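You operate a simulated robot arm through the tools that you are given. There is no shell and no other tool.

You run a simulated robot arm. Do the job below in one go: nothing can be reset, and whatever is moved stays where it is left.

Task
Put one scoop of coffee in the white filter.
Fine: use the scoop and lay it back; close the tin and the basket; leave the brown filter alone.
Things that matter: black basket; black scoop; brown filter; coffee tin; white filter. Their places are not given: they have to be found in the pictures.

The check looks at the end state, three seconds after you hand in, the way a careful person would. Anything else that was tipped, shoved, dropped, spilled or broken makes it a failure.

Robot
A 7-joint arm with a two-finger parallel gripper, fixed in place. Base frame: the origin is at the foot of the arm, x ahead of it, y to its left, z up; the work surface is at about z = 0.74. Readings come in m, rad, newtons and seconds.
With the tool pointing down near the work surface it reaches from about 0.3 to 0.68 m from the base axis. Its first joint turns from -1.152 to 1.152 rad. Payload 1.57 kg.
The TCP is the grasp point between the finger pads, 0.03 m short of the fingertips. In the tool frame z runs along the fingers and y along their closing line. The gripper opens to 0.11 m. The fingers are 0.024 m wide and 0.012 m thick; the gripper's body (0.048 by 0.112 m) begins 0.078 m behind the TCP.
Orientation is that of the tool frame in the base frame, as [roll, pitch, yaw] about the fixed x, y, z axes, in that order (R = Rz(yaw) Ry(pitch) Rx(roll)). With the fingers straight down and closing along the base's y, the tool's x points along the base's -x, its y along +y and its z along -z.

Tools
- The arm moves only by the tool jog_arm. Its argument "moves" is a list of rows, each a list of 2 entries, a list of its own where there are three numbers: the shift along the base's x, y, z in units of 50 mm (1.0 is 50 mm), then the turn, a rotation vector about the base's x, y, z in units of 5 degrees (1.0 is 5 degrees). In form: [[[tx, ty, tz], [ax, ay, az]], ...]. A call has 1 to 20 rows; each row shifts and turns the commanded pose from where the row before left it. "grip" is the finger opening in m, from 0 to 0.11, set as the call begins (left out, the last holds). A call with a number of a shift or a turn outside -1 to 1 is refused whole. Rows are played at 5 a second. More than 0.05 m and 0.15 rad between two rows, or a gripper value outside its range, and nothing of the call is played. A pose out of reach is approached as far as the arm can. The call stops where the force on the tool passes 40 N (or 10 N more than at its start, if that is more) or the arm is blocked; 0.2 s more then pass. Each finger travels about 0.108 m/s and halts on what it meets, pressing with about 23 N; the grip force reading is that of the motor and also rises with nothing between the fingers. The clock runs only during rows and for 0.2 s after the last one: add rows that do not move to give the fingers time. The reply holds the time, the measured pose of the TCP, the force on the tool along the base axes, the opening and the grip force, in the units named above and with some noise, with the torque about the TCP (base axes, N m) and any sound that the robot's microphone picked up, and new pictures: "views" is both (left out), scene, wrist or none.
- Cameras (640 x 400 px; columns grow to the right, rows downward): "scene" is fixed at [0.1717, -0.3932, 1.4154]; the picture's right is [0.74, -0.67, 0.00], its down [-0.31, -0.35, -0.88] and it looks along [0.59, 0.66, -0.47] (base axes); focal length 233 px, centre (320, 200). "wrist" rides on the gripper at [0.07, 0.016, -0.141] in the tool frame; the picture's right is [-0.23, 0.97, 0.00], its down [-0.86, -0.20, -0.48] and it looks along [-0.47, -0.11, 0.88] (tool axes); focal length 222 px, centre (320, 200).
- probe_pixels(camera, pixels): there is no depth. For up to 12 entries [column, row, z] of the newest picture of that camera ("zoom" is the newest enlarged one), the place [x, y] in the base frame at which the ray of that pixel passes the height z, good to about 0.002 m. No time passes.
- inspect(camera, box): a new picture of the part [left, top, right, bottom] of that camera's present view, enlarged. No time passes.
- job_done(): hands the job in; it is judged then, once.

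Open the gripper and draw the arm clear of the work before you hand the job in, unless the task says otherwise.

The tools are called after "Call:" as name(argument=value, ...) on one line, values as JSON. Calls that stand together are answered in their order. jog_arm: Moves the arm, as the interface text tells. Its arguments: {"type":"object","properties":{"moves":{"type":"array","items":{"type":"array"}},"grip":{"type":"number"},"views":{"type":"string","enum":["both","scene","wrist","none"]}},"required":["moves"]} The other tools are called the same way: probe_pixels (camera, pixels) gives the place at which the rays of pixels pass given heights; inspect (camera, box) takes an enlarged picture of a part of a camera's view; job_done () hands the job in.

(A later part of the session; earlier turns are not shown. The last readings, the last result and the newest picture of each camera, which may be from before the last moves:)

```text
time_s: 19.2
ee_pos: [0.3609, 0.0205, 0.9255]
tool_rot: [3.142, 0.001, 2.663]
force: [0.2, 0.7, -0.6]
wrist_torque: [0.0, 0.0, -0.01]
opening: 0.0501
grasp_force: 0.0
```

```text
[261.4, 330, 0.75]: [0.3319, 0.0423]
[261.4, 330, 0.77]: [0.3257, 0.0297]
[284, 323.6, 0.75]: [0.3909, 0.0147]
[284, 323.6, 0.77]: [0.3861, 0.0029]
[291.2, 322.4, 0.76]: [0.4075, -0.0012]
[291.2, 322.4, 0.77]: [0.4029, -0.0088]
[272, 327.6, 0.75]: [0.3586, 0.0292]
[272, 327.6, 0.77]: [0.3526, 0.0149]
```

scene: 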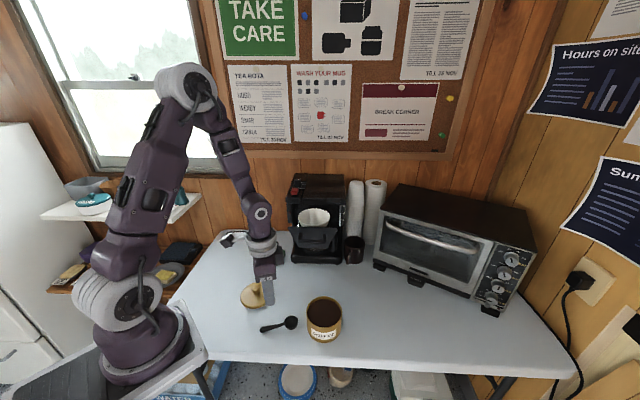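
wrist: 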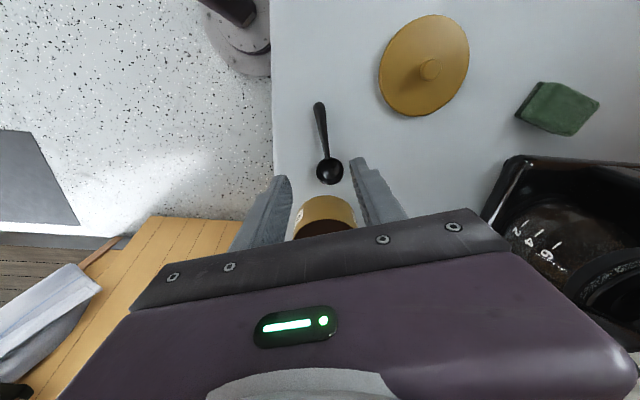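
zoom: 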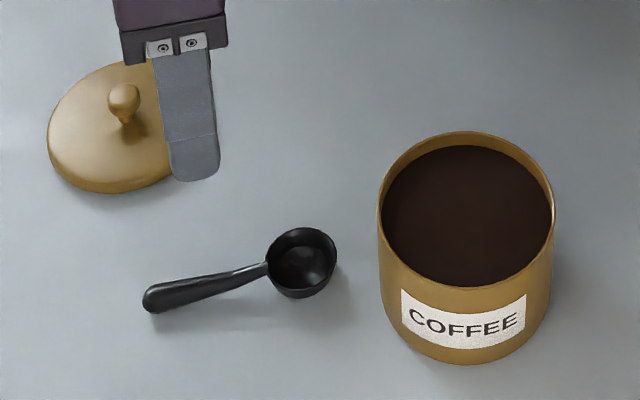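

Handle end is at (0.330,0.045,0.748), neck (0.388,0.009,0.759), bowl rim centre (0.4065,-0.001,0.760): handle yaw ≈ -31.3°. I align the tool over a grip point ~(0.344,0.036) and descend to z≈0.81 to check.

Call:
jog_arm(moves=[[[-0.34, 0.32, 0], [0, 0, -0.8]], [[0, 0, -0.8], [0, 0, 0]], [[0, 0, -0.8], [0, 0, 0]], [[0, 0, -0.7], [0, 0, 0]], [[0, 0, 0], [0, 0, 0]]], views="both")

Call:
inspect(camera="wrist", box=[240, 110, 400, 240])

Call:
inspect(camera="scene", box=[230, 270, 340, 350])

```text
time_s: 20.4
ee_pos: [0.3451, 0.0342, 0.8118]
tool_rot: [3.14, -0.001, 2.595]
force: [0.3, 0.3, -0.3]
wrist_torque: [0.01, 0.0, 0.0]
opening: 0.0501
grasp_force: 0.0
```

scene: 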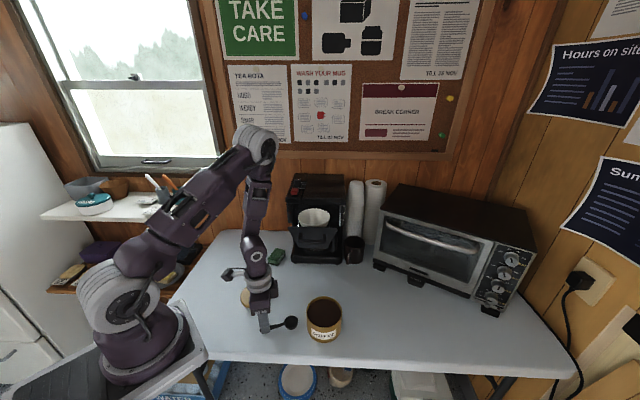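
wrist: 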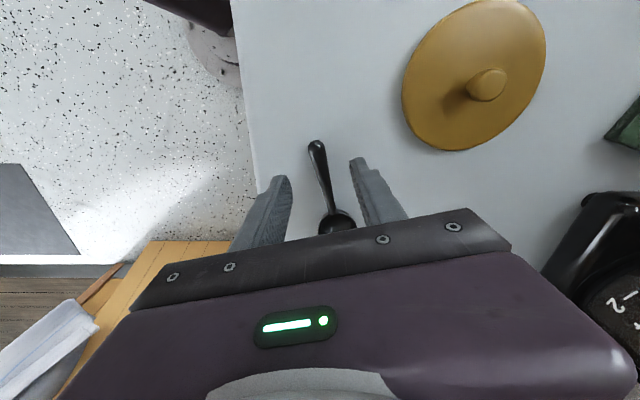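

```text
3.08 times, centred on (320, 175) of wrist
```

zoom: 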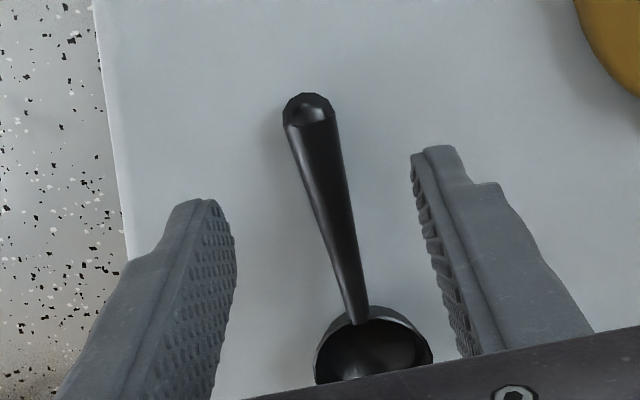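

```text
5.00 times, centred on (285, 310) of scene
```

zoom: 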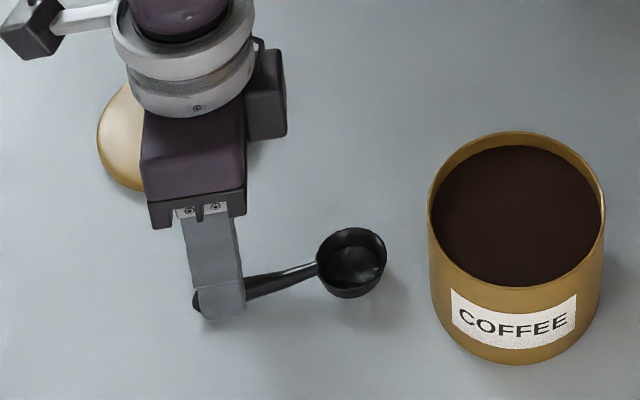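

The handle lies between the fingers. Checking handle end (316,142.5) and neck (332,211) in the base frame before the final descent.

Call:
probe_pixels(camera="wrist", pixels=[[316.1, 142.5, 0.75], [332.3, 211.4, 0.759], [321.5, 170, 0.752]])

```text
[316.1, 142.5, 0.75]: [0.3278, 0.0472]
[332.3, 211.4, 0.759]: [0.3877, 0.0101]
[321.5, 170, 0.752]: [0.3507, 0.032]
```

Alignment is within 2 mm. Descending to TCP z≈0.774 and checking force.

Call:
jog_arm(moves=[[[-0.06, 0.04, -0.4], [0, 0, 0]], [[0, 0, -0.35], [0, 0, 0]], [[0, 0, 0], [0, 0, 0]]], views="none")

```text
time_s: 21.2
ee_pos: [0.3435, 0.0394, 0.7719]
tool_rot: [3.141, 0.0, 2.593]
force: [0.2, 0.2, -0.2]
wrist_torque: [-0.03, 0.0, 0.01]
opening: 0.0504
grasp_force: 0.0
```

No contact force; closing on the handle now.

Call:
jog_arm(moves=[[[0, 0, 0], [0, 0, 0]], [[0, 0, 0], [0, 0, 0]], [[0, 0, 0], [0, 0, 0]]], grip=0.0, views="both")

Call:
inspect(camera="scene", box=[230, 270, 340, 350])

Call:
inspect(camera="wrist", box=[240, 110, 400, 240])

```text
time_s: 22.0
ee_pos: [0.3421, 0.0381, 0.773]
tool_rot: [-3.14, -0.001, 2.592]
force: [-0.7, 0.0, 0.3]
wrist_torque: [-0.01, 0.0, 0.02]
opening: 0.0144
grasp_force: 23.5
```

scene: 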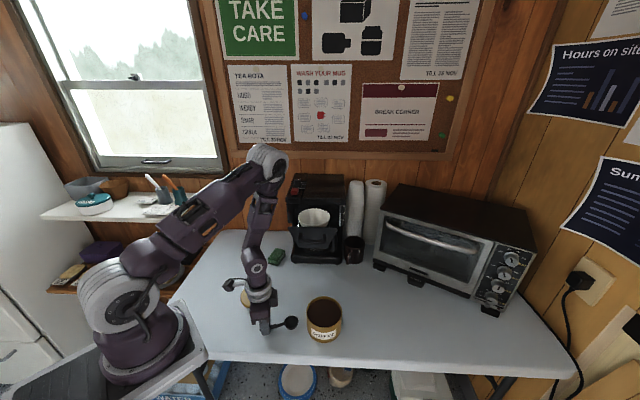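
wrist: 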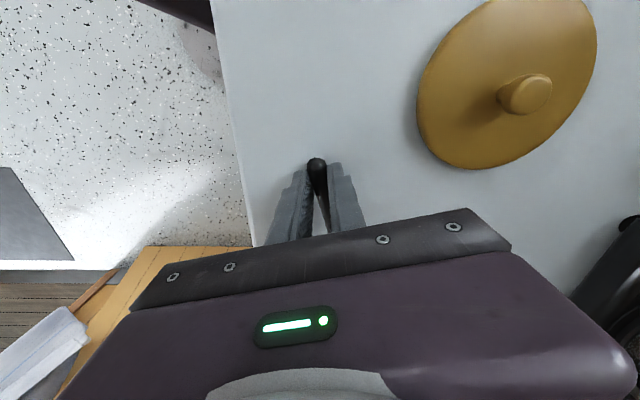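

```text
5.00 times, centred on (285, 310) of scene
```

zoom: 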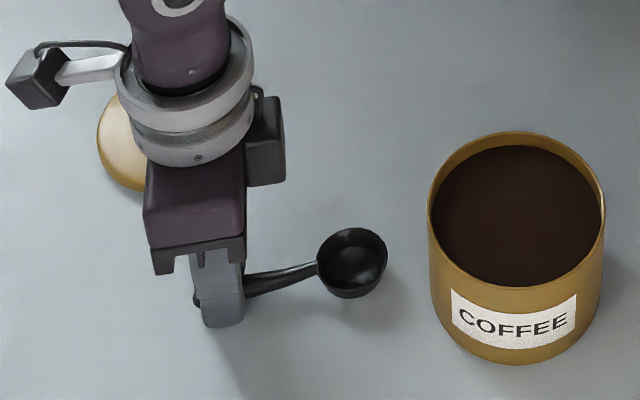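

```text
3.08 times, centred on (320, 175) of wrist
```

zoom: 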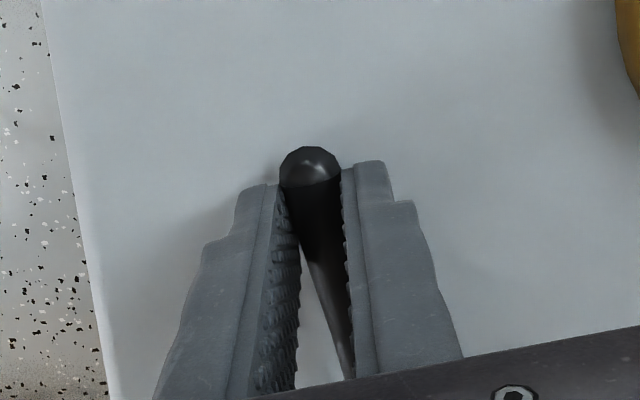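

The handle is held (0.0144 m, 23 N). I lift slowly and check the scoop's attitude.

Call:
jog_arm(moves=[[[0, 0, 0.3], [0, 0, 0]], [[0, 0, 0.7], [0, 0, 0]], [[0, 0, 1], [0, 0, 0]], [[0, 0, 0], [0, 0, 0]]], views="both")

Call:
inspect(camera="scene", box=[230, 230, 350, 340])

Call:
inspect(camera="wrist", box=[240, 110, 400, 240])

```text
time_s: 23.0
ee_pos: [0.3399, 0.0382, 0.873]
tool_rot: [-3.14, 0.0, 2.593]
force: [0.5, -0.1, -0.8]
wrist_torque: [0.0, -0.01, 0.03]
opening: 0.0149
grasp_force: 22.6
```

scene: 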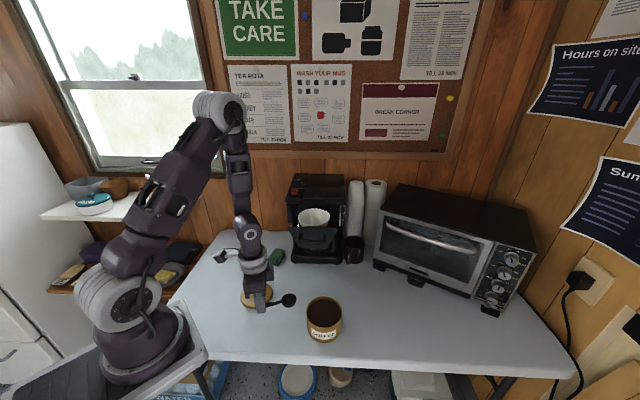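
wrist: 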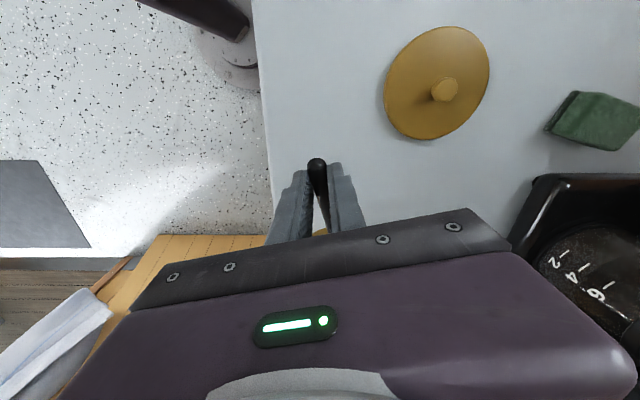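

```text
3.64 times, centred on (290, 285) of scene
```

zoom: 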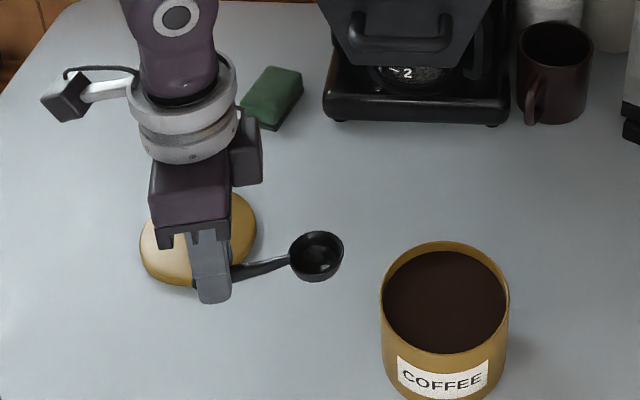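

```text
3.08 times, centred on (320, 175) of wrist
```

zoom: 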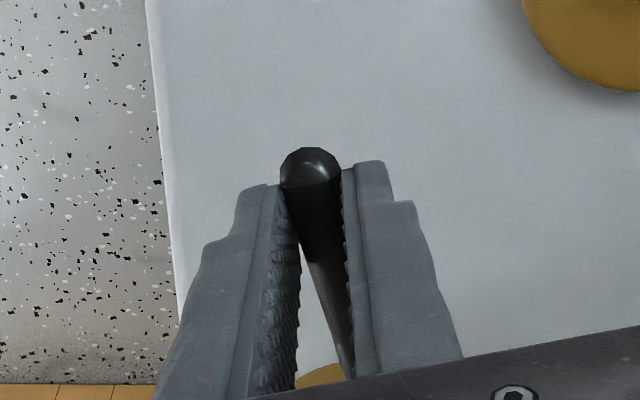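

The scoop stays firm and aligned. I'll zoom on the bowl to judge whether its rim is level in this attitude.

Call:
inspect(camera="scene", box=[268, 284, 308, 312])

Call:
inspect(camera="scene", box=[300, 285, 350, 345])

```text
14.29 times, centred on (288, 298) of scene
```

zoom: 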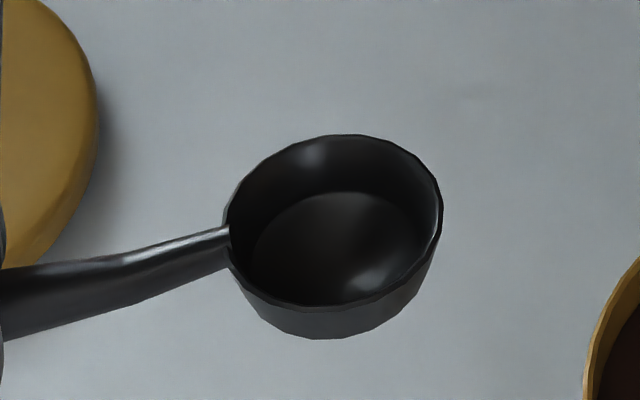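

```text
6.67 times, centred on (325, 315) of scene
```

zoom: 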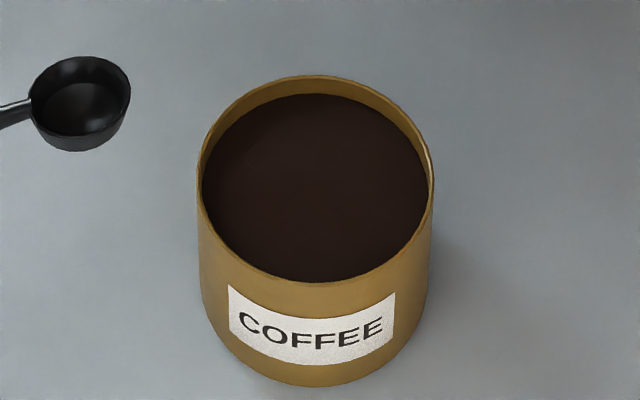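

The rim plane is in line with the handle, tilted about 8° toward the grip, so the bowl is level at about 8° of pitch. The tin centre is (0.478,-0.070), rim ≈0.81, coffee ≈0.80. I pitch the bowl down about 43° while carrying it over the tin at a safe height.

Call:
jog_arm(moves=[[[0, 0, 0.6], [0, 0, 0]], [[0.217, -0.187, 0.06], [0.52, 0.853, 0]], [[0.217, -0.187, 0.06], [0.52, 0.853, 0]], [[0.217, -0.187, 0.06], [0.52, 0.853, 0]], [[0.217, -0.187, 0.06], [0.52, 0.853, 0]], [[0.217, -0.187, 0.06], [0.52, 0.853, 0]], [[0.217, -0.187, 0.06], [0.52, 0.853, 0]], [[0.217, -0.187, 0.06], [0.52, 0.853, 0]], [[0.217, -0.187, 0.06], [0.52, 0.853, 0]], [[0.217, -0.187, 0.06], [0.312, 0.512, 0]], [[0, 0, 0], [0, 0, 0]]], views="both")

Call:
inspect(camera="scene", box=[270, 240, 390, 345])

Call:
inspect(camera="wrist", box=[220, 80, 420, 240])

```text
time_s: 25.4
ee_pos: [0.4392, -0.0446, 0.9302]
tool_rot: [-3.14, -0.751, 2.592]
force: [-0.3, 0.3, 0.4]
wrist_torque: [0.01, 0.0, -0.02]
opening: 0.0143
grasp_force: 22.7
```

scene: 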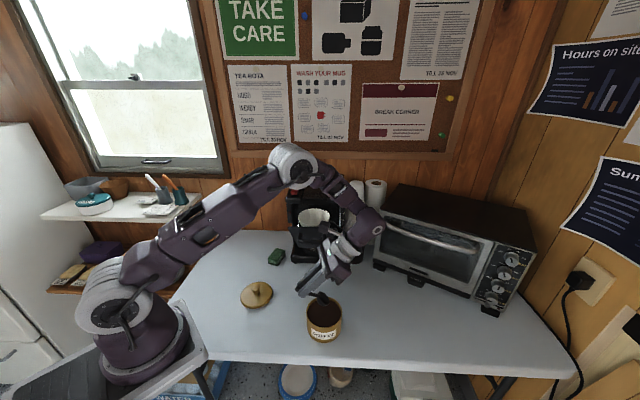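
wrist: 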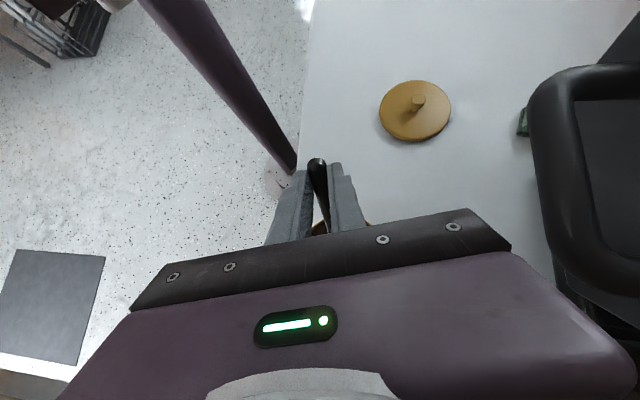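

```text
3.81 times, centred on (330, 292) of scene
```

zoom: 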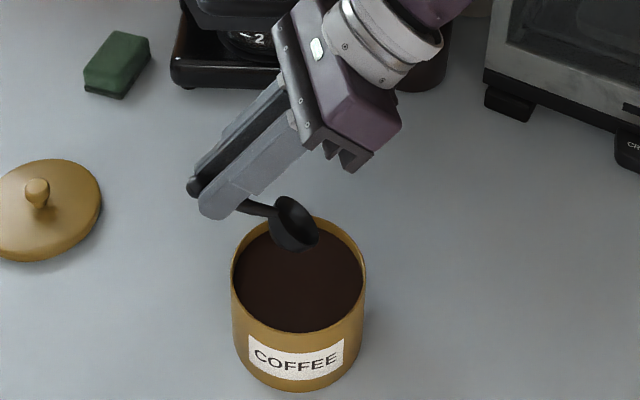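

```text
2.50 times, centred on (320, 160) of wrist
```

zoom: 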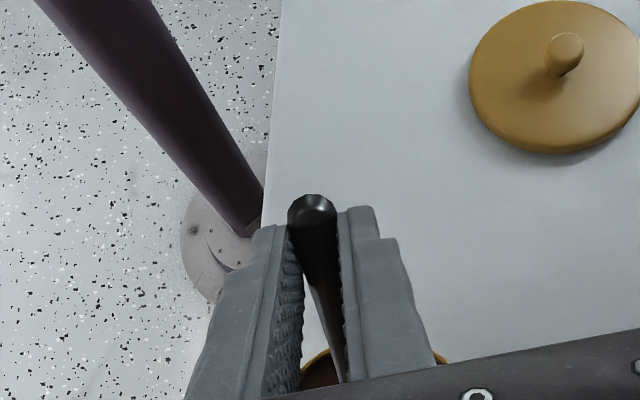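

The bowl hangs over the tin centre (scene ≈(324,298)), matching my model. I lower it toward the coffee surface, pushing slightly forward, in steps.

Call:
jog_arm(moves=[[[0, 0, -0.5], [0, 0, 0]], [[0, 0, -0.5], [0, 0, 0]], [[0, 0, -0.3], [0, 0, 0]], [[0, 0, 0], [0, 0, 0]]], views="scene")

Call:
inspect(camera="scene", box=[270, 250, 390, 345])

```text
time_s: 26.4
ee_pos: [0.4392, -0.0448, 0.8643]
tool_rot: [-3.141, -0.748, 2.592]
force: [-0.1, 0.5, 0.3]
wrist_torque: [0.01, 0.01, -0.02]
opening: 0.0148
grasp_force: 23.0
```

scene: 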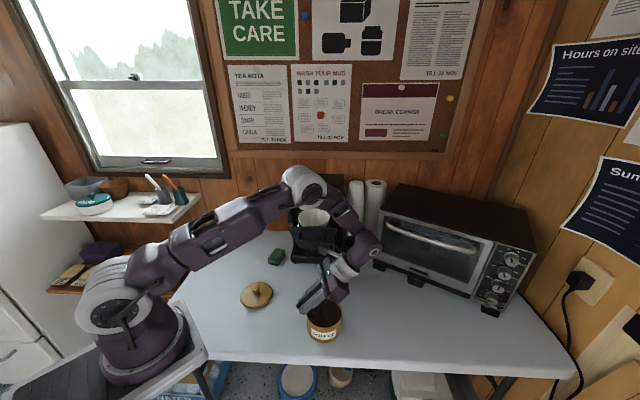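

```text
4.21 times, centred on (330, 298) of scene
```

zoom: 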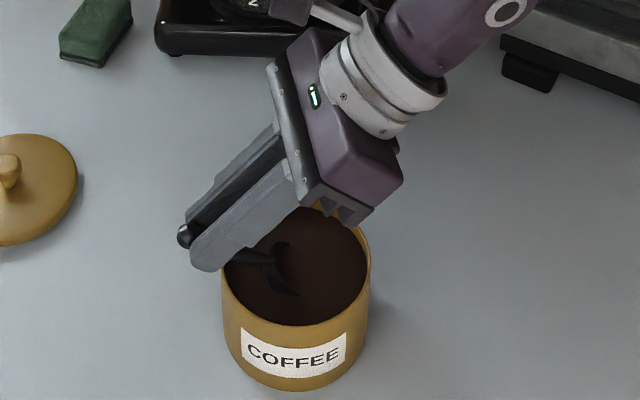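

The bowl tip is entering the coffee without resistance, and the fingers clear the rim. I go about 17 mm deeper while moving ~12 mm forward along the scoop's direction.

Call:
jog_arm(moves=[[[0.0, 0.0, -0.12], [0, 0, 0]], [[0.07, -0.04, -0.12], [0, 0, 0]], [[0.07, -0.04, -0.1], [0, 0, 0]], [[0.07, -0.04, 0], [0, 0, 0]], [[0, 0, 0], [0, 0, 0]]], views="scene")

Call:
inspect(camera="scene", box=[280, 270, 370, 345])

```text
time_s: 27.6
ee_pos: [0.4486, -0.052, 0.8471]
tool_rot: [-3.14, -0.748, 2.591]
force: [-1.1, 2.0, 6.5]
wrist_torque: [-0.07, -0.17, 0.05]
opening: 0.0147
grasp_force: 23.0
```

scene: 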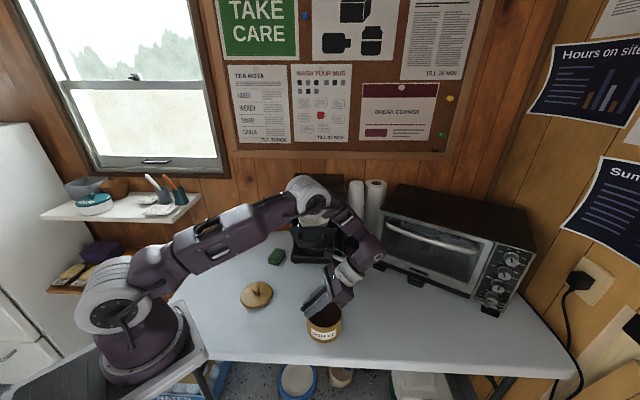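

```text
5.33 times, centred on (325, 308) of scene
```

zoom: 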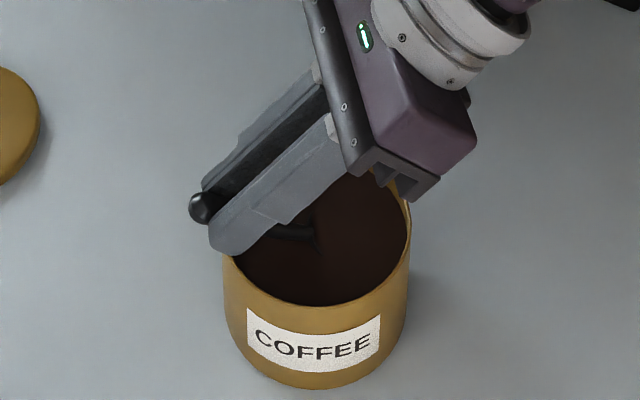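

The 6.5 N upward force with its torque acts at the bowl, i.e. it is coffee resistance, and the fingers clear the rim. Now I level the bowl in small steps about its own centre while it rises out of the coffee.

Call:
jog_arm(moves=[[[-0.044, 0.027, -0.018], [-0.26, -0.4265, 0]], [[-0.044, 0.027, -0.018], [-0.26, -0.4265, 0]], [[-0.04, 0.0245, 0.023], [-0.26, -0.4265, 0]], [[-0.04, 0.0245, 0.023], [-0.26, -0.4265, 0]], [[-0.0367, 0.0223, 0.01], [-0.26, -0.4265, 0]], [[-0.0367, 0.0223, 0.01], [-0.26, -0.4265, 0]], [[-0.0333, 0.0203, 0.006], [-0.26, -0.4265, 0]], [[-0.0333, 0.0203, 0.006], [-0.26, -0.4265, 0]], [[-0.0282, 0.0172, 0.012], [-0.26, -0.4265, 0]], [[-0.0282, 0.0172, 0.012], [-0.26, -0.4265, 0]], [[-0.0248, 0.0151, 0.01], [-0.26, -0.4265, 0]], [[-0.0248, 0.0151, 0.01], [-0.26, -0.4265, 0]], [[-0.0196, 0.012, 0.018], [-0.26, -0.4265, 0]], [[-0.0196, 0.012, 0.018], [-0.26, -0.4265, 0]], [[0, 0, 0], [0, 0, 0]]], views="both")

Call:
inspect(camera="scene", box=[280, 270, 370, 345])

```text
time_s: 30.8
ee_pos: [0.4268, -0.0368, 0.8531]
tool_rot: [3.14, -0.14, 2.594]
force: [-0.8, -0.7, 0.6]
wrist_torque: [-0.02, -0.03, 0.02]
opening: 0.0146
grasp_force: 22.6
```

scene: 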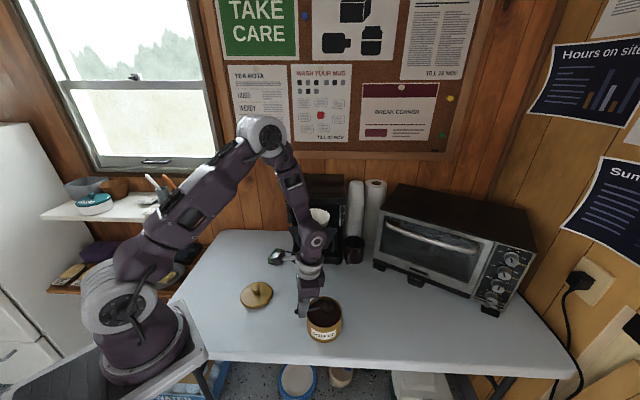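
wrist: 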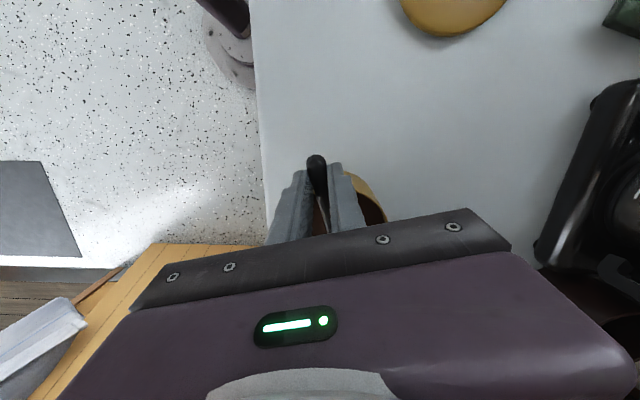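

```text
5.33 times, centred on (325, 308) of scene
```

zoom: 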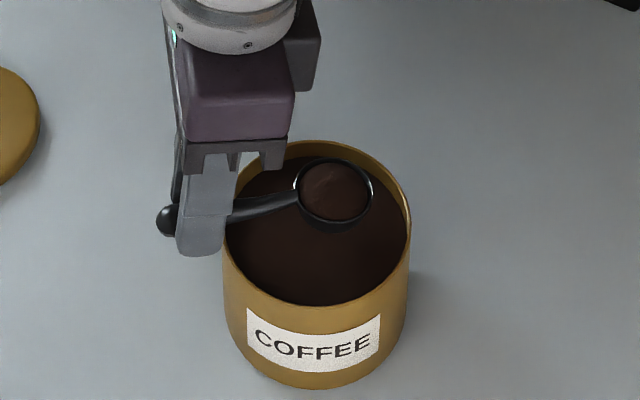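

The bowl came up filled with coffee. I raise it straight up slowly above the tin and inspect it for overfill.

Call:
jog_arm(moves=[[[0, 0, 0.1], [0, 0, 0]], [[0, 0, 0.2], [0, 0, 0]], [[0, 0, 0.2], [0, 0, 0]], [[0, 0, 0.2], [0, 0, 0]], [[0, 0, 0.1], [0, 0, 0]], [[0, 0, 0], [0, 0, 0]], [[0, 0, 0], [0, 0, 0]]], views="scene")

Call:
inspect(camera="scene", box=[300, 270, 350, 310])

Call:
inspect(camera="scene", box=[280, 270, 370, 345])

```text
time_s: 32.4
ee_pos: [0.4272, -0.0377, 0.8941]
tool_rot: [-3.142, -0.141, 2.591]
force: [0.9, -0.1, -0.6]
wrist_torque: [0.01, -0.03, 0.02]
opening: 0.0146
grasp_force: 22.9
```

scene: 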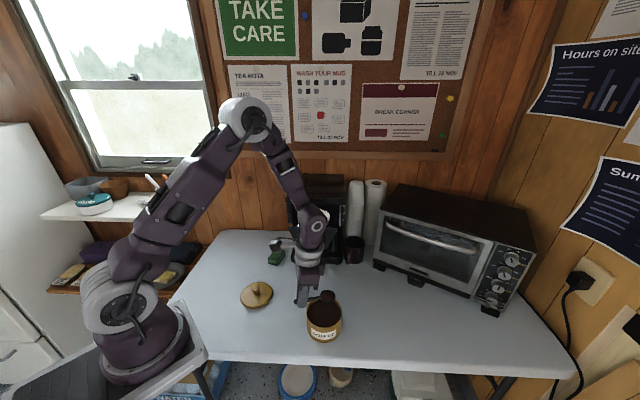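

```text
10.00 times, centred on (325, 290) of scene
```

zoom: 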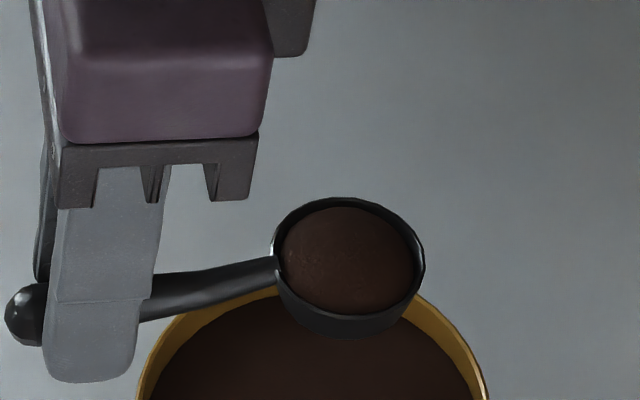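

```text
5.33 times, centred on (325, 308) of scene
```

zoom: 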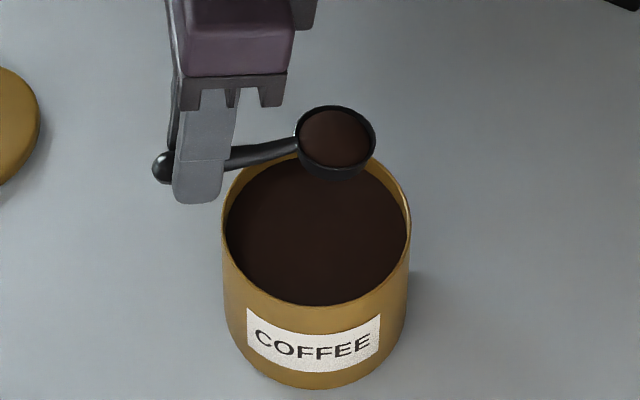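

The bowl is nicely full and level with no overhang. I'll raise it gently straight up to z≈1.13, then turn the tool slowly in yaw while staying level.

Call:
jog_arm(moves=[[[0, 0, 0.1], [0, 0, 0]], [[0, 0, 0.2], [0, 0, 0]], [[0, 0, 0.35], [0, 0, 0]], [[0, 0, 0.45], [0, 0, 0]], [[0, 0, 0.45], [0, 0, 0]], [[0, 0, 0.45], [0, 0, 0]], [[0, 0, 0.45], [0, 0, 0]], [[0, 0, 0.45], [0, 0, 0]], [[0, 0, 0.45], [0, 0, 0]], [[0, 0, 0.45], [0, 0, 0]], [[0, 0, 0.35], [0, 0, 0]], [[0, 0, 0.25], [0, 0, 0]], [[0, 0, 0.1], [0, 0, 0]], [[0, 0, 0], [0, 0, 0]]], views="both")

Call:
inspect(camera="scene", box=[290, 190, 390, 345])

```text
time_s: 35.4
ee_pos: [0.4278, -0.0364, 1.1211]
tool_rot: [3.141, -0.14, 2.59]
force: [-0.6, -0.3, 0.2]
wrist_torque: [-0.01, 0.01, -0.03]
opening: 0.0143
grasp_force: 23.2
```

scene: 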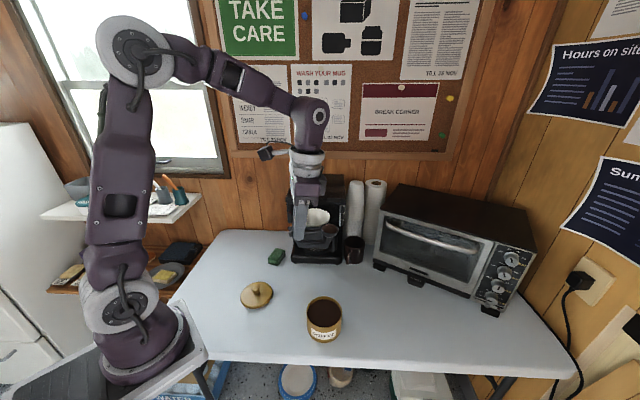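
wrist: 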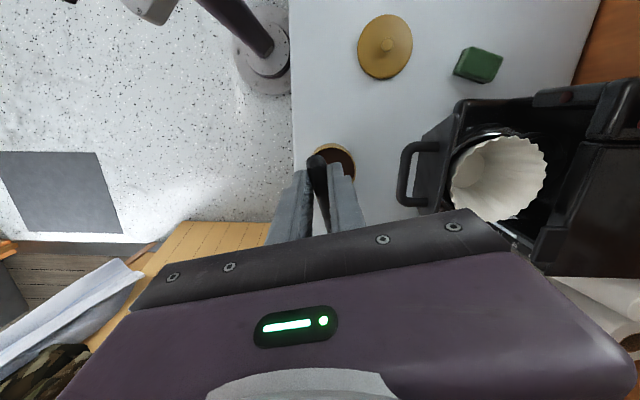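

```text
2.58 times, centred on (340, 268) of scene
```

zoom: 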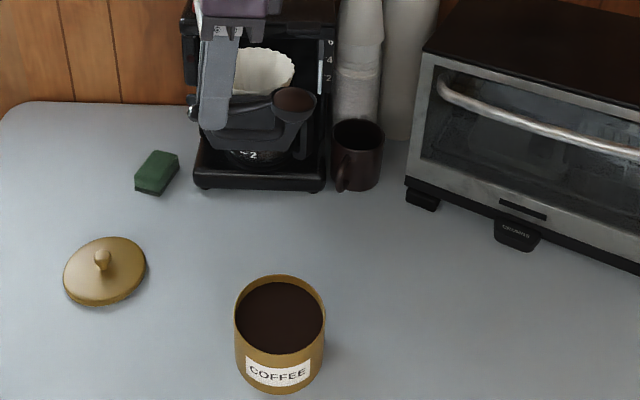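

The coffee is still level, and the wrist view shows the filter around (497,178). Let me refine the filter rim's position from here.

Call:
inspect(camera="wrist", box=[390, 70, 630, 270])

Call:
probe_pixels(camera="wrist", pixels=[[450, 183, 1.035], [545, 172, 1.035], [490, 137, 1.035], [502, 220, 1.035], [400, 150, 0.98], [401, 200, 0.98], [455, 102, 1.015], [535, 268, 1.06], [610, 137, 1.06]])

```text
2.00 times, centred on (510, 170) of wrist
```

zoom: 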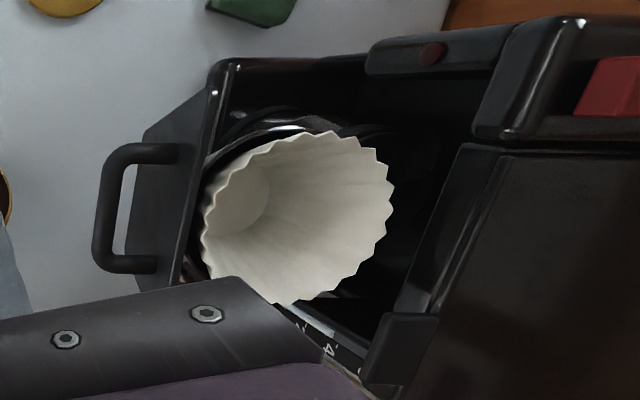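

```text
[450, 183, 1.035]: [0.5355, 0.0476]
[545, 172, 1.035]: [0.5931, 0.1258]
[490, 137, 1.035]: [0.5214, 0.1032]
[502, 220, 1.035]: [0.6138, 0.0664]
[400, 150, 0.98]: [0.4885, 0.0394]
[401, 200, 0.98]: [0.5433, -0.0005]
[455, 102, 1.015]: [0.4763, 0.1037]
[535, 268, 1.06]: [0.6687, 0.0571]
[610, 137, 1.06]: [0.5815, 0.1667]
```

Filter rim centre is about (0.567,0.080), z≈1.035. I now yaw the level scoop by +60° in gentle steps and check.

Call:
jog_arm(moves=[[[0, 0, 0], [0, 0, 0.3]], [[0, 0, 0], [0, 0, 0.6]], [[0, 0, 0], [0, 0, 0.8]], [[0, 0, 0], [0, 0, 0.9]], [[0, 0, 0], [0, 0, 0.9]], [[0, 0, 0], [0, 0, 0.9]], [[0, 0, 0], [0, 0, 0.9]], [[0, 0, 0], [0, 0, 0.9]], [[0, 0, 0], [0, 0, 0.9]], [[0, 0, 0], [0, 0, 0.9]], [[0, 0, 0], [0, 0, 0.9]], [[0, 0, 0], [0, 0, 0.9]], [[0, 0, 0], [0, 0, 0.9]], [[0, 0, 0], [0, 0, 0.8]], [[0, 0, 0], [0, 0, 0.4]], [[0, 0, 0], [0, 0, 0.1]], [[0, 0, 0], [0, 0, 0]]], views="both")

Call:
inspect(camera="scene", box=[260, 160, 380, 260])

```text
time_s: 39.0
ee_pos: [0.427, -0.0364, 1.1207]
tool_rot: [-3.14, -0.139, -2.643]
force: [-0.5, -0.6, 0.3]
wrist_torque: [0.01, 0.02, -0.01]
opening: 0.0145
grasp_force: 22.9
```

scene: 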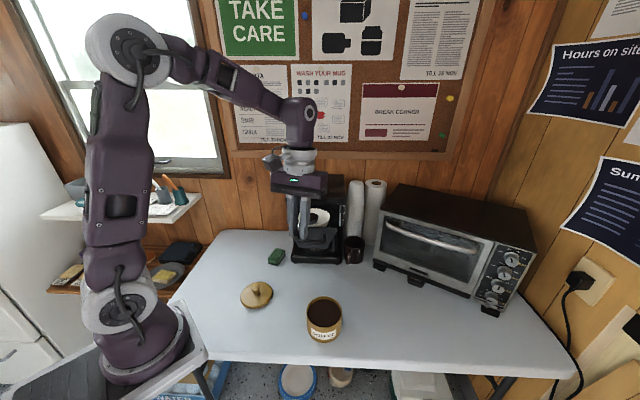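
wrist: 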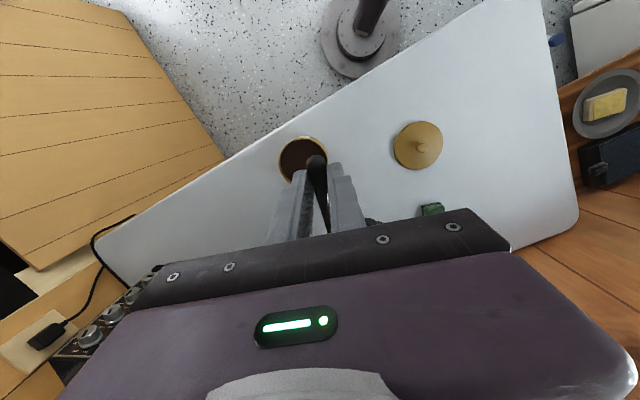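

```text
4.00 times, centred on (320, 210) of scene
```

zoom: 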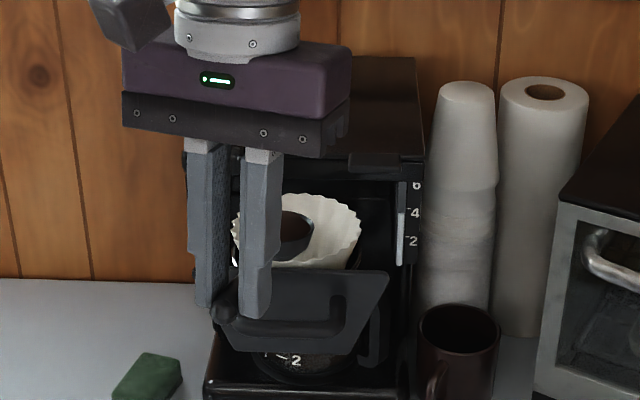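

Level is maintained (pitch -0.139, d at 28.6°). Another +60° of yaw in the same gentle way.

Call:
jog_arm(moves=[[[0, 0, 0], [0, 0, 0.3]], [[0, 0, 0], [0, 0, 0.6]], [[0, 0, 0], [0, 0, 0.8]], [[0, 0, 0], [0, 0, 0.9]], [[0, 0, 0], [0, 0, 0.9]], [[0, 0, 0], [0, 0, 0.9]], [[0, 0, 0], [0, 0, 0.9]], [[0, 0, 0], [0, 0, 0.9]], [[0, 0, 0], [0, 0, 0.9]], [[0, 0, 0], [0, 0, 0.9]], [[0, 0, 0], [0, 0, 0.9]], [[0, 0, 0], [0, 0, 0.9]], [[0, 0, 0], [0, 0, 0.9]], [[0, 0, 0], [0, 0, 0.8]], [[0, 0, 0], [0, 0, 0.4]], [[0, 0, 0], [0, 0, 0.1]], [[0, 0, 0], [0, 0, 0]]], views="both")

Call:
inspect(camera="scene", box=[240, 160, 380, 270])

```text
time_s: 42.6
ee_pos: [0.4271, -0.0371, 1.1194]
tool_rot: [3.141, -0.138, -1.595]
force: [0.0, 0.1, 0.5]
wrist_torque: [0.0, -0.01, 0.02]
opening: 0.0144
grasp_force: 22.8
```

scene: 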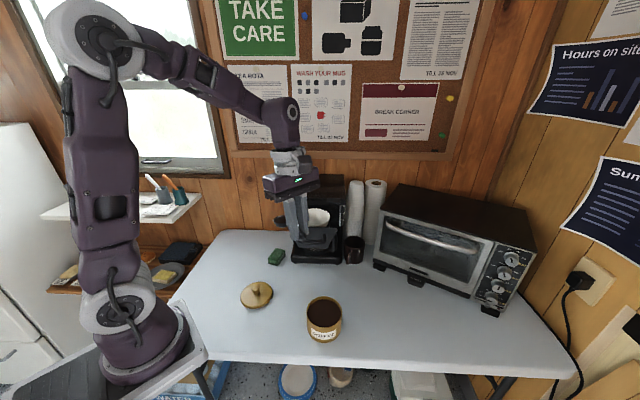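
wrist: 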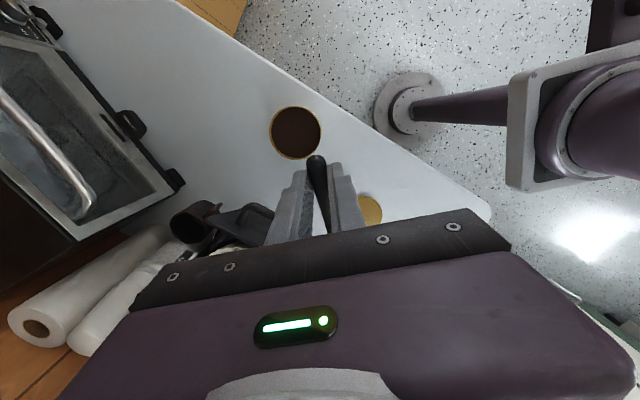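

```text
3.64 times, centred on (310, 215) of scene
```

zoom: 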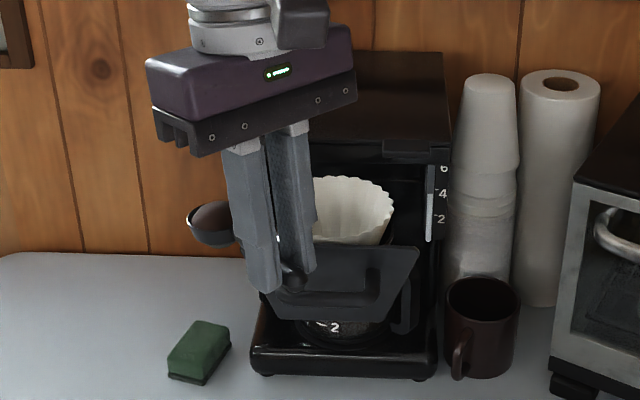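

Tool yaw is reached and the coffee is level in the bowl (visible at zoom (210,215)). I translate smoothly so the bowl is above the filter: TCP to about (0.575,0.0075).

Call:
jog_arm(moves=[[[0.1, 0.03, 0], [0, 0, 0]], [[0.2, 0.06, 0], [0, 0, 0]], [[0.3, 0.09, 0], [0, 0, 0]], [[0.4, 0.12, 0], [0, 0, 0]], [[0.48, 0.145, 0], [0, 0, 0]], [[0.48, 0.145, 0], [0, 0, 0]], [[0.4, 0.12, 0], [0, 0, 0]], [[0.3, 0.09, 0], [0, 0, 0]], [[0.2, 0.06, 0], [0, 0, 0]], [[0.1, 0.03, 0], [0, 0, 0]], [[0, 0, 0], [0, 0, 0]]], views="both")

Call:
inspect(camera="scene", box=[260, 160, 380, 260])

```text
time_s: 45.0
ee_pos: [0.5764, 0.0069, 1.1185]
tool_rot: [3.141, -0.14, -1.596]
force: [-0.8, 0.1, 0.2]
wrist_torque: [0.0, -0.02, -0.01]
opening: 0.0146
grasp_force: 22.6
```

scene: 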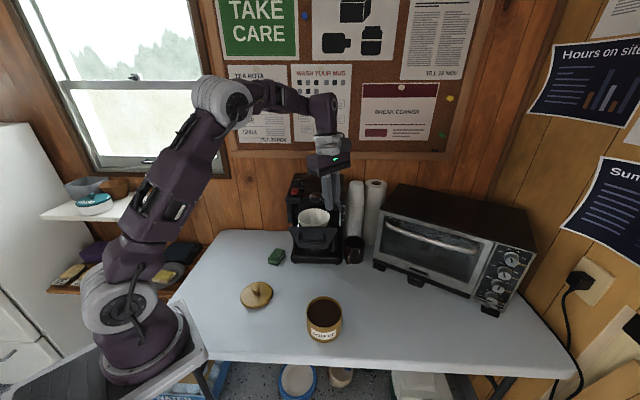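
wrist: 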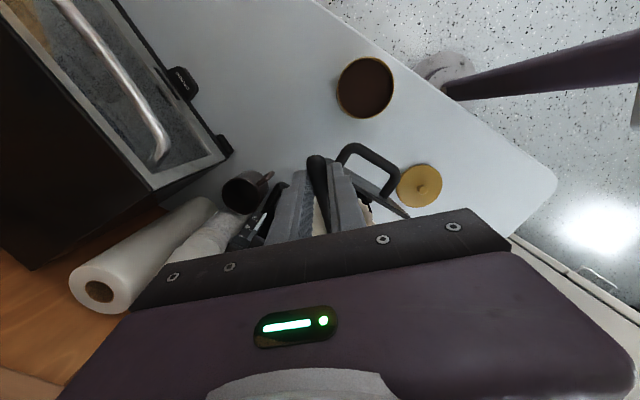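

```text
4.00 times, centred on (320, 210) of scene
```

zoom: 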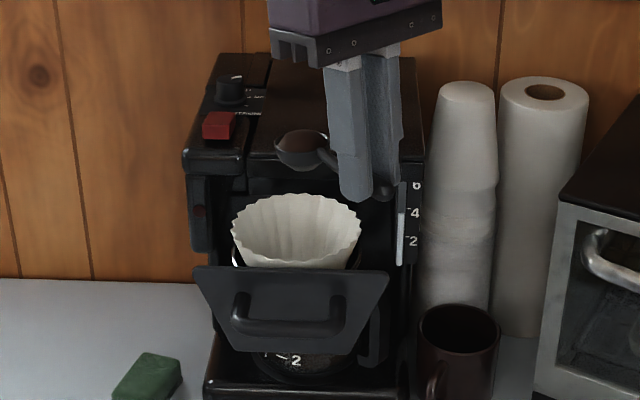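

The bowl is above the filter (bowl at scene (315.5,196.5), filter rim centre (314,217)). I lower about 17 mm and start rolling the scoop about its handle axis by 15° to test the reach.

Call:
jog_arm(moves=[[[0, 0, -0.12], [0, 0, 0]], [[0, 0, -0.14], [0, 0, 0]], [[0, 0, -0.08], [0, 0, 0]], [[-0.02, 0, -0.002], [-0.0122, -0.5, 0]], [[-0.02, 0, -0.002], [-0.0122, -0.5, 0]], [[-0.02, 0, -0.003], [-0.0122, -0.5, 0]], [[-0.02, 0, -0.003], [-0.0122, -0.5, 0]], [[-0.02, 0, -0.003], [-0.0122, -0.5, 0]], [[-0.02, 0, -0.003], [-0.0122, -0.5, 0]], [[0, 0, 0], [0, 0, 0]]], views="scene")

Call:
inspect(camera="scene", box=[260, 160, 380, 260])

```text
time_s: 47.2
ee_pos: [0.5685, 0.0063, 1.1008]
tool_rot: [-2.876, -0.134, -1.631]
force: [0.5, 0.3, 1.5]
wrist_torque: [-0.05, -0.04, 0.0]
opening: 0.0145
grasp_force: 22.7
```

scene: 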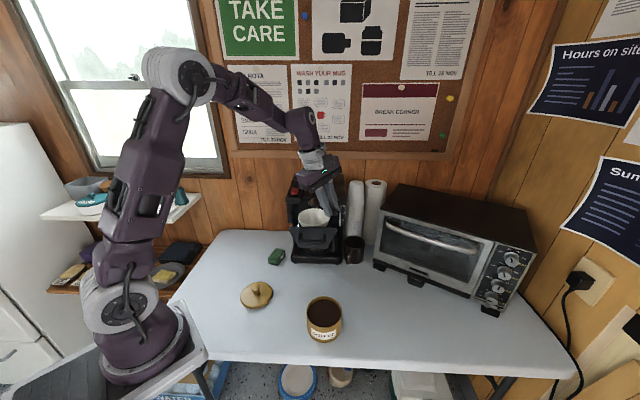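

```text
4.00 times, centred on (320, 210) of scene
```

zoom: 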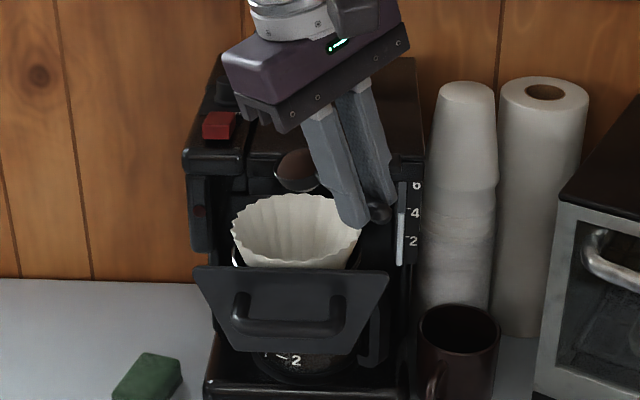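

The roll works and the bowl stays over the filter. Rolling another 30° about the bowl.

Call:
jog_arm(moves=[[[-0.0188, 0, -0.0065], [-0.0122, -0.5, 0]], [[-0.0188, 0, -0.0065], [-0.0122, -0.5, 0]], [[-0.0185, 0, -0.008], [-0.0122, -0.5, 0]], [[-0.0185, 0, -0.008], [-0.0122, -0.5, 0]], [[-0.018, 0, -0.0095], [-0.0122, -0.5, 0]], [[-0.018, 0, -0.0095], [-0.0122, -0.5, 0]], [[-0.0172, 0, -0.0105], [-0.0122, -0.5, 0]], [[-0.0172, 0, -0.0105], [-0.0122, -0.5, 0]], [[-0.0163, 0, -0.012], [-0.0122, -0.5, 0]], [[-0.0163, 0, -0.012], [-0.0122, -0.5, 0]], [[-0.0153, 0, -0.0135], [-0.0122, -0.5, 0]], [[-0.0153, 0, -0.0135], [-0.0122, -0.5, 0]], [[0, 0, 0], [0, 0, 0]]], views="scene")

Call:
inspect(camera="scene", box=[260, 160, 380, 260])

```text
time_s: 50.0
ee_pos: [0.5572, 0.009, 1.0935]
tool_rot: [-2.35, -0.097, -1.695]
force: [0.4, 0.1, 0.5]
wrist_torque: [0.0, -0.03, -0.02]
opening: 0.0146
grasp_force: 22.8
out of reach, approached as far as the arm can: row 10
```

scene: 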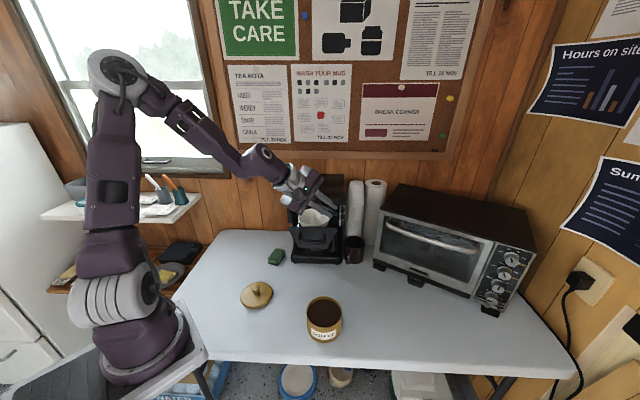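

```text
4.00 times, centred on (320, 210) of scene
```

zoom: 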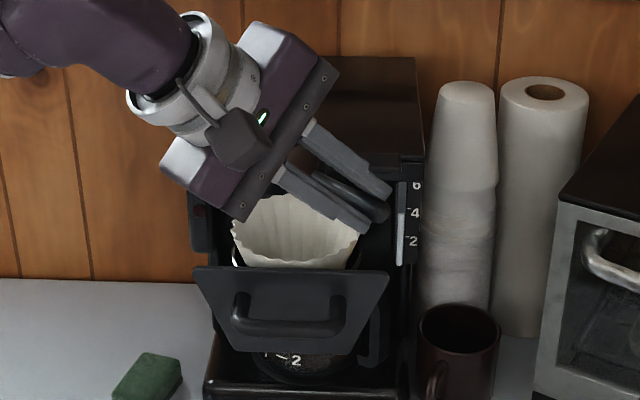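

Row 10 briefly hit a reach limit, but the final pose is as commanded (roll 45°, TCP within 2 mm). I continue to about 75° in small steps and take both views.

Call:
jog_arm(moves=[[[-0.0142, 0, -0.0145], [-0.0122, -0.5, 0]], [[-0.0142, 0, -0.0145], [-0.0122, -0.5, 0]], [[-0.0128, 0, -0.0158], [-0.0122, -0.5, 0]], [[-0.0128, 0, -0.0158], [-0.0122, -0.5, 0]], [[-0.0112, 0, -0.017], [-0.0122, -0.5, 0]], [[-0.0112, 0, -0.017], [-0.0122, -0.5, 0]], [[0, 0, 0], [0, 0, 0]]], views="both")

Call:
inspect(camera="scene", box=[260, 160, 380, 260])

```text
time_s: 51.6
ee_pos: [0.5556, 0.0068, 1.0887]
tool_rot: [-2.09, -0.067, -1.717]
force: [-0.6, 0.7, 0.1]
wrist_torque: [0.0, 0.01, 0.03]
opening: 0.0147
grasp_force: 22.9
```

scene: 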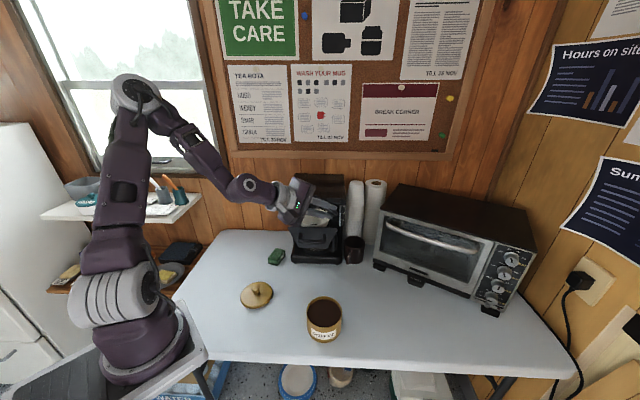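
wrist: 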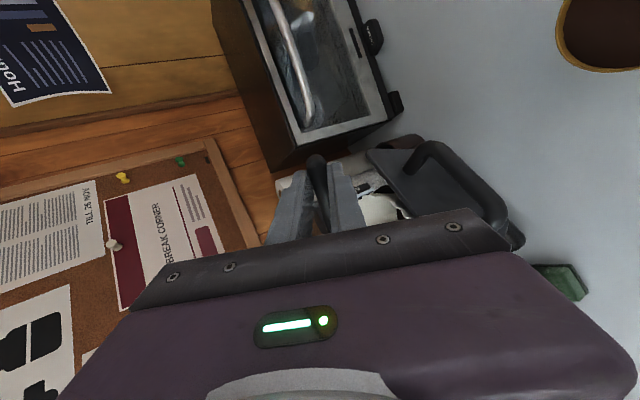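

```text
4.00 times, centred on (320, 210) of scene
```

zoom: 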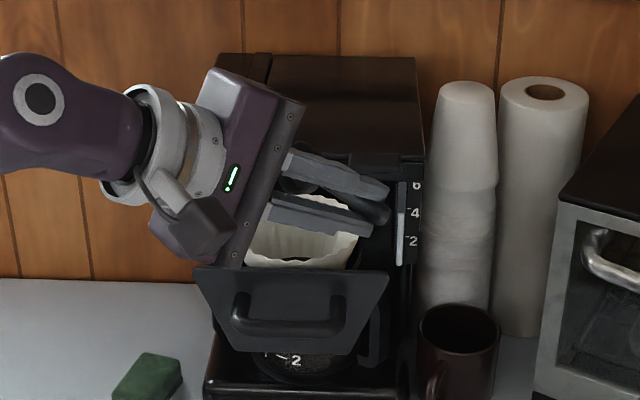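

Something dark now shows in the filter at wrist (385,200). I'll zoom there.

Call:
inspect(camera="wrist", box=[290, 130, 450, 240])

Call:
inspect(camera="scene", box=[295, 195, 355, 235])

```text
3.64 times, centred on (370, 185) of wrist
```

zoom: 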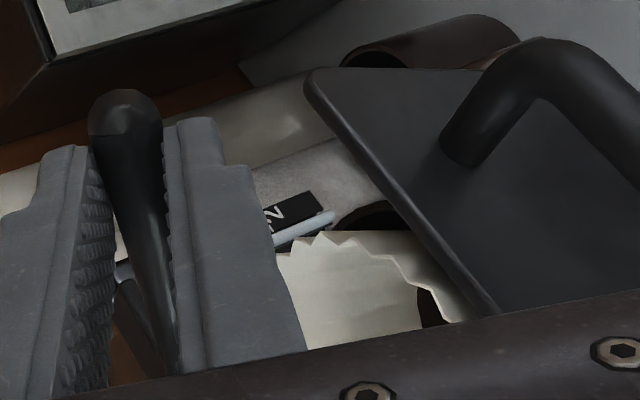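

```text
10.00 times, centred on (325, 215) of scene
```

zoom: 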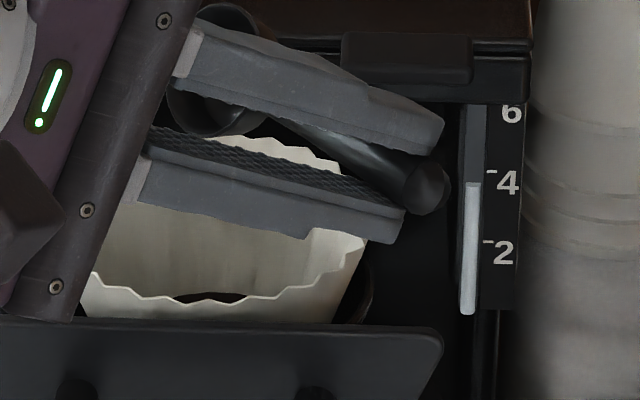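

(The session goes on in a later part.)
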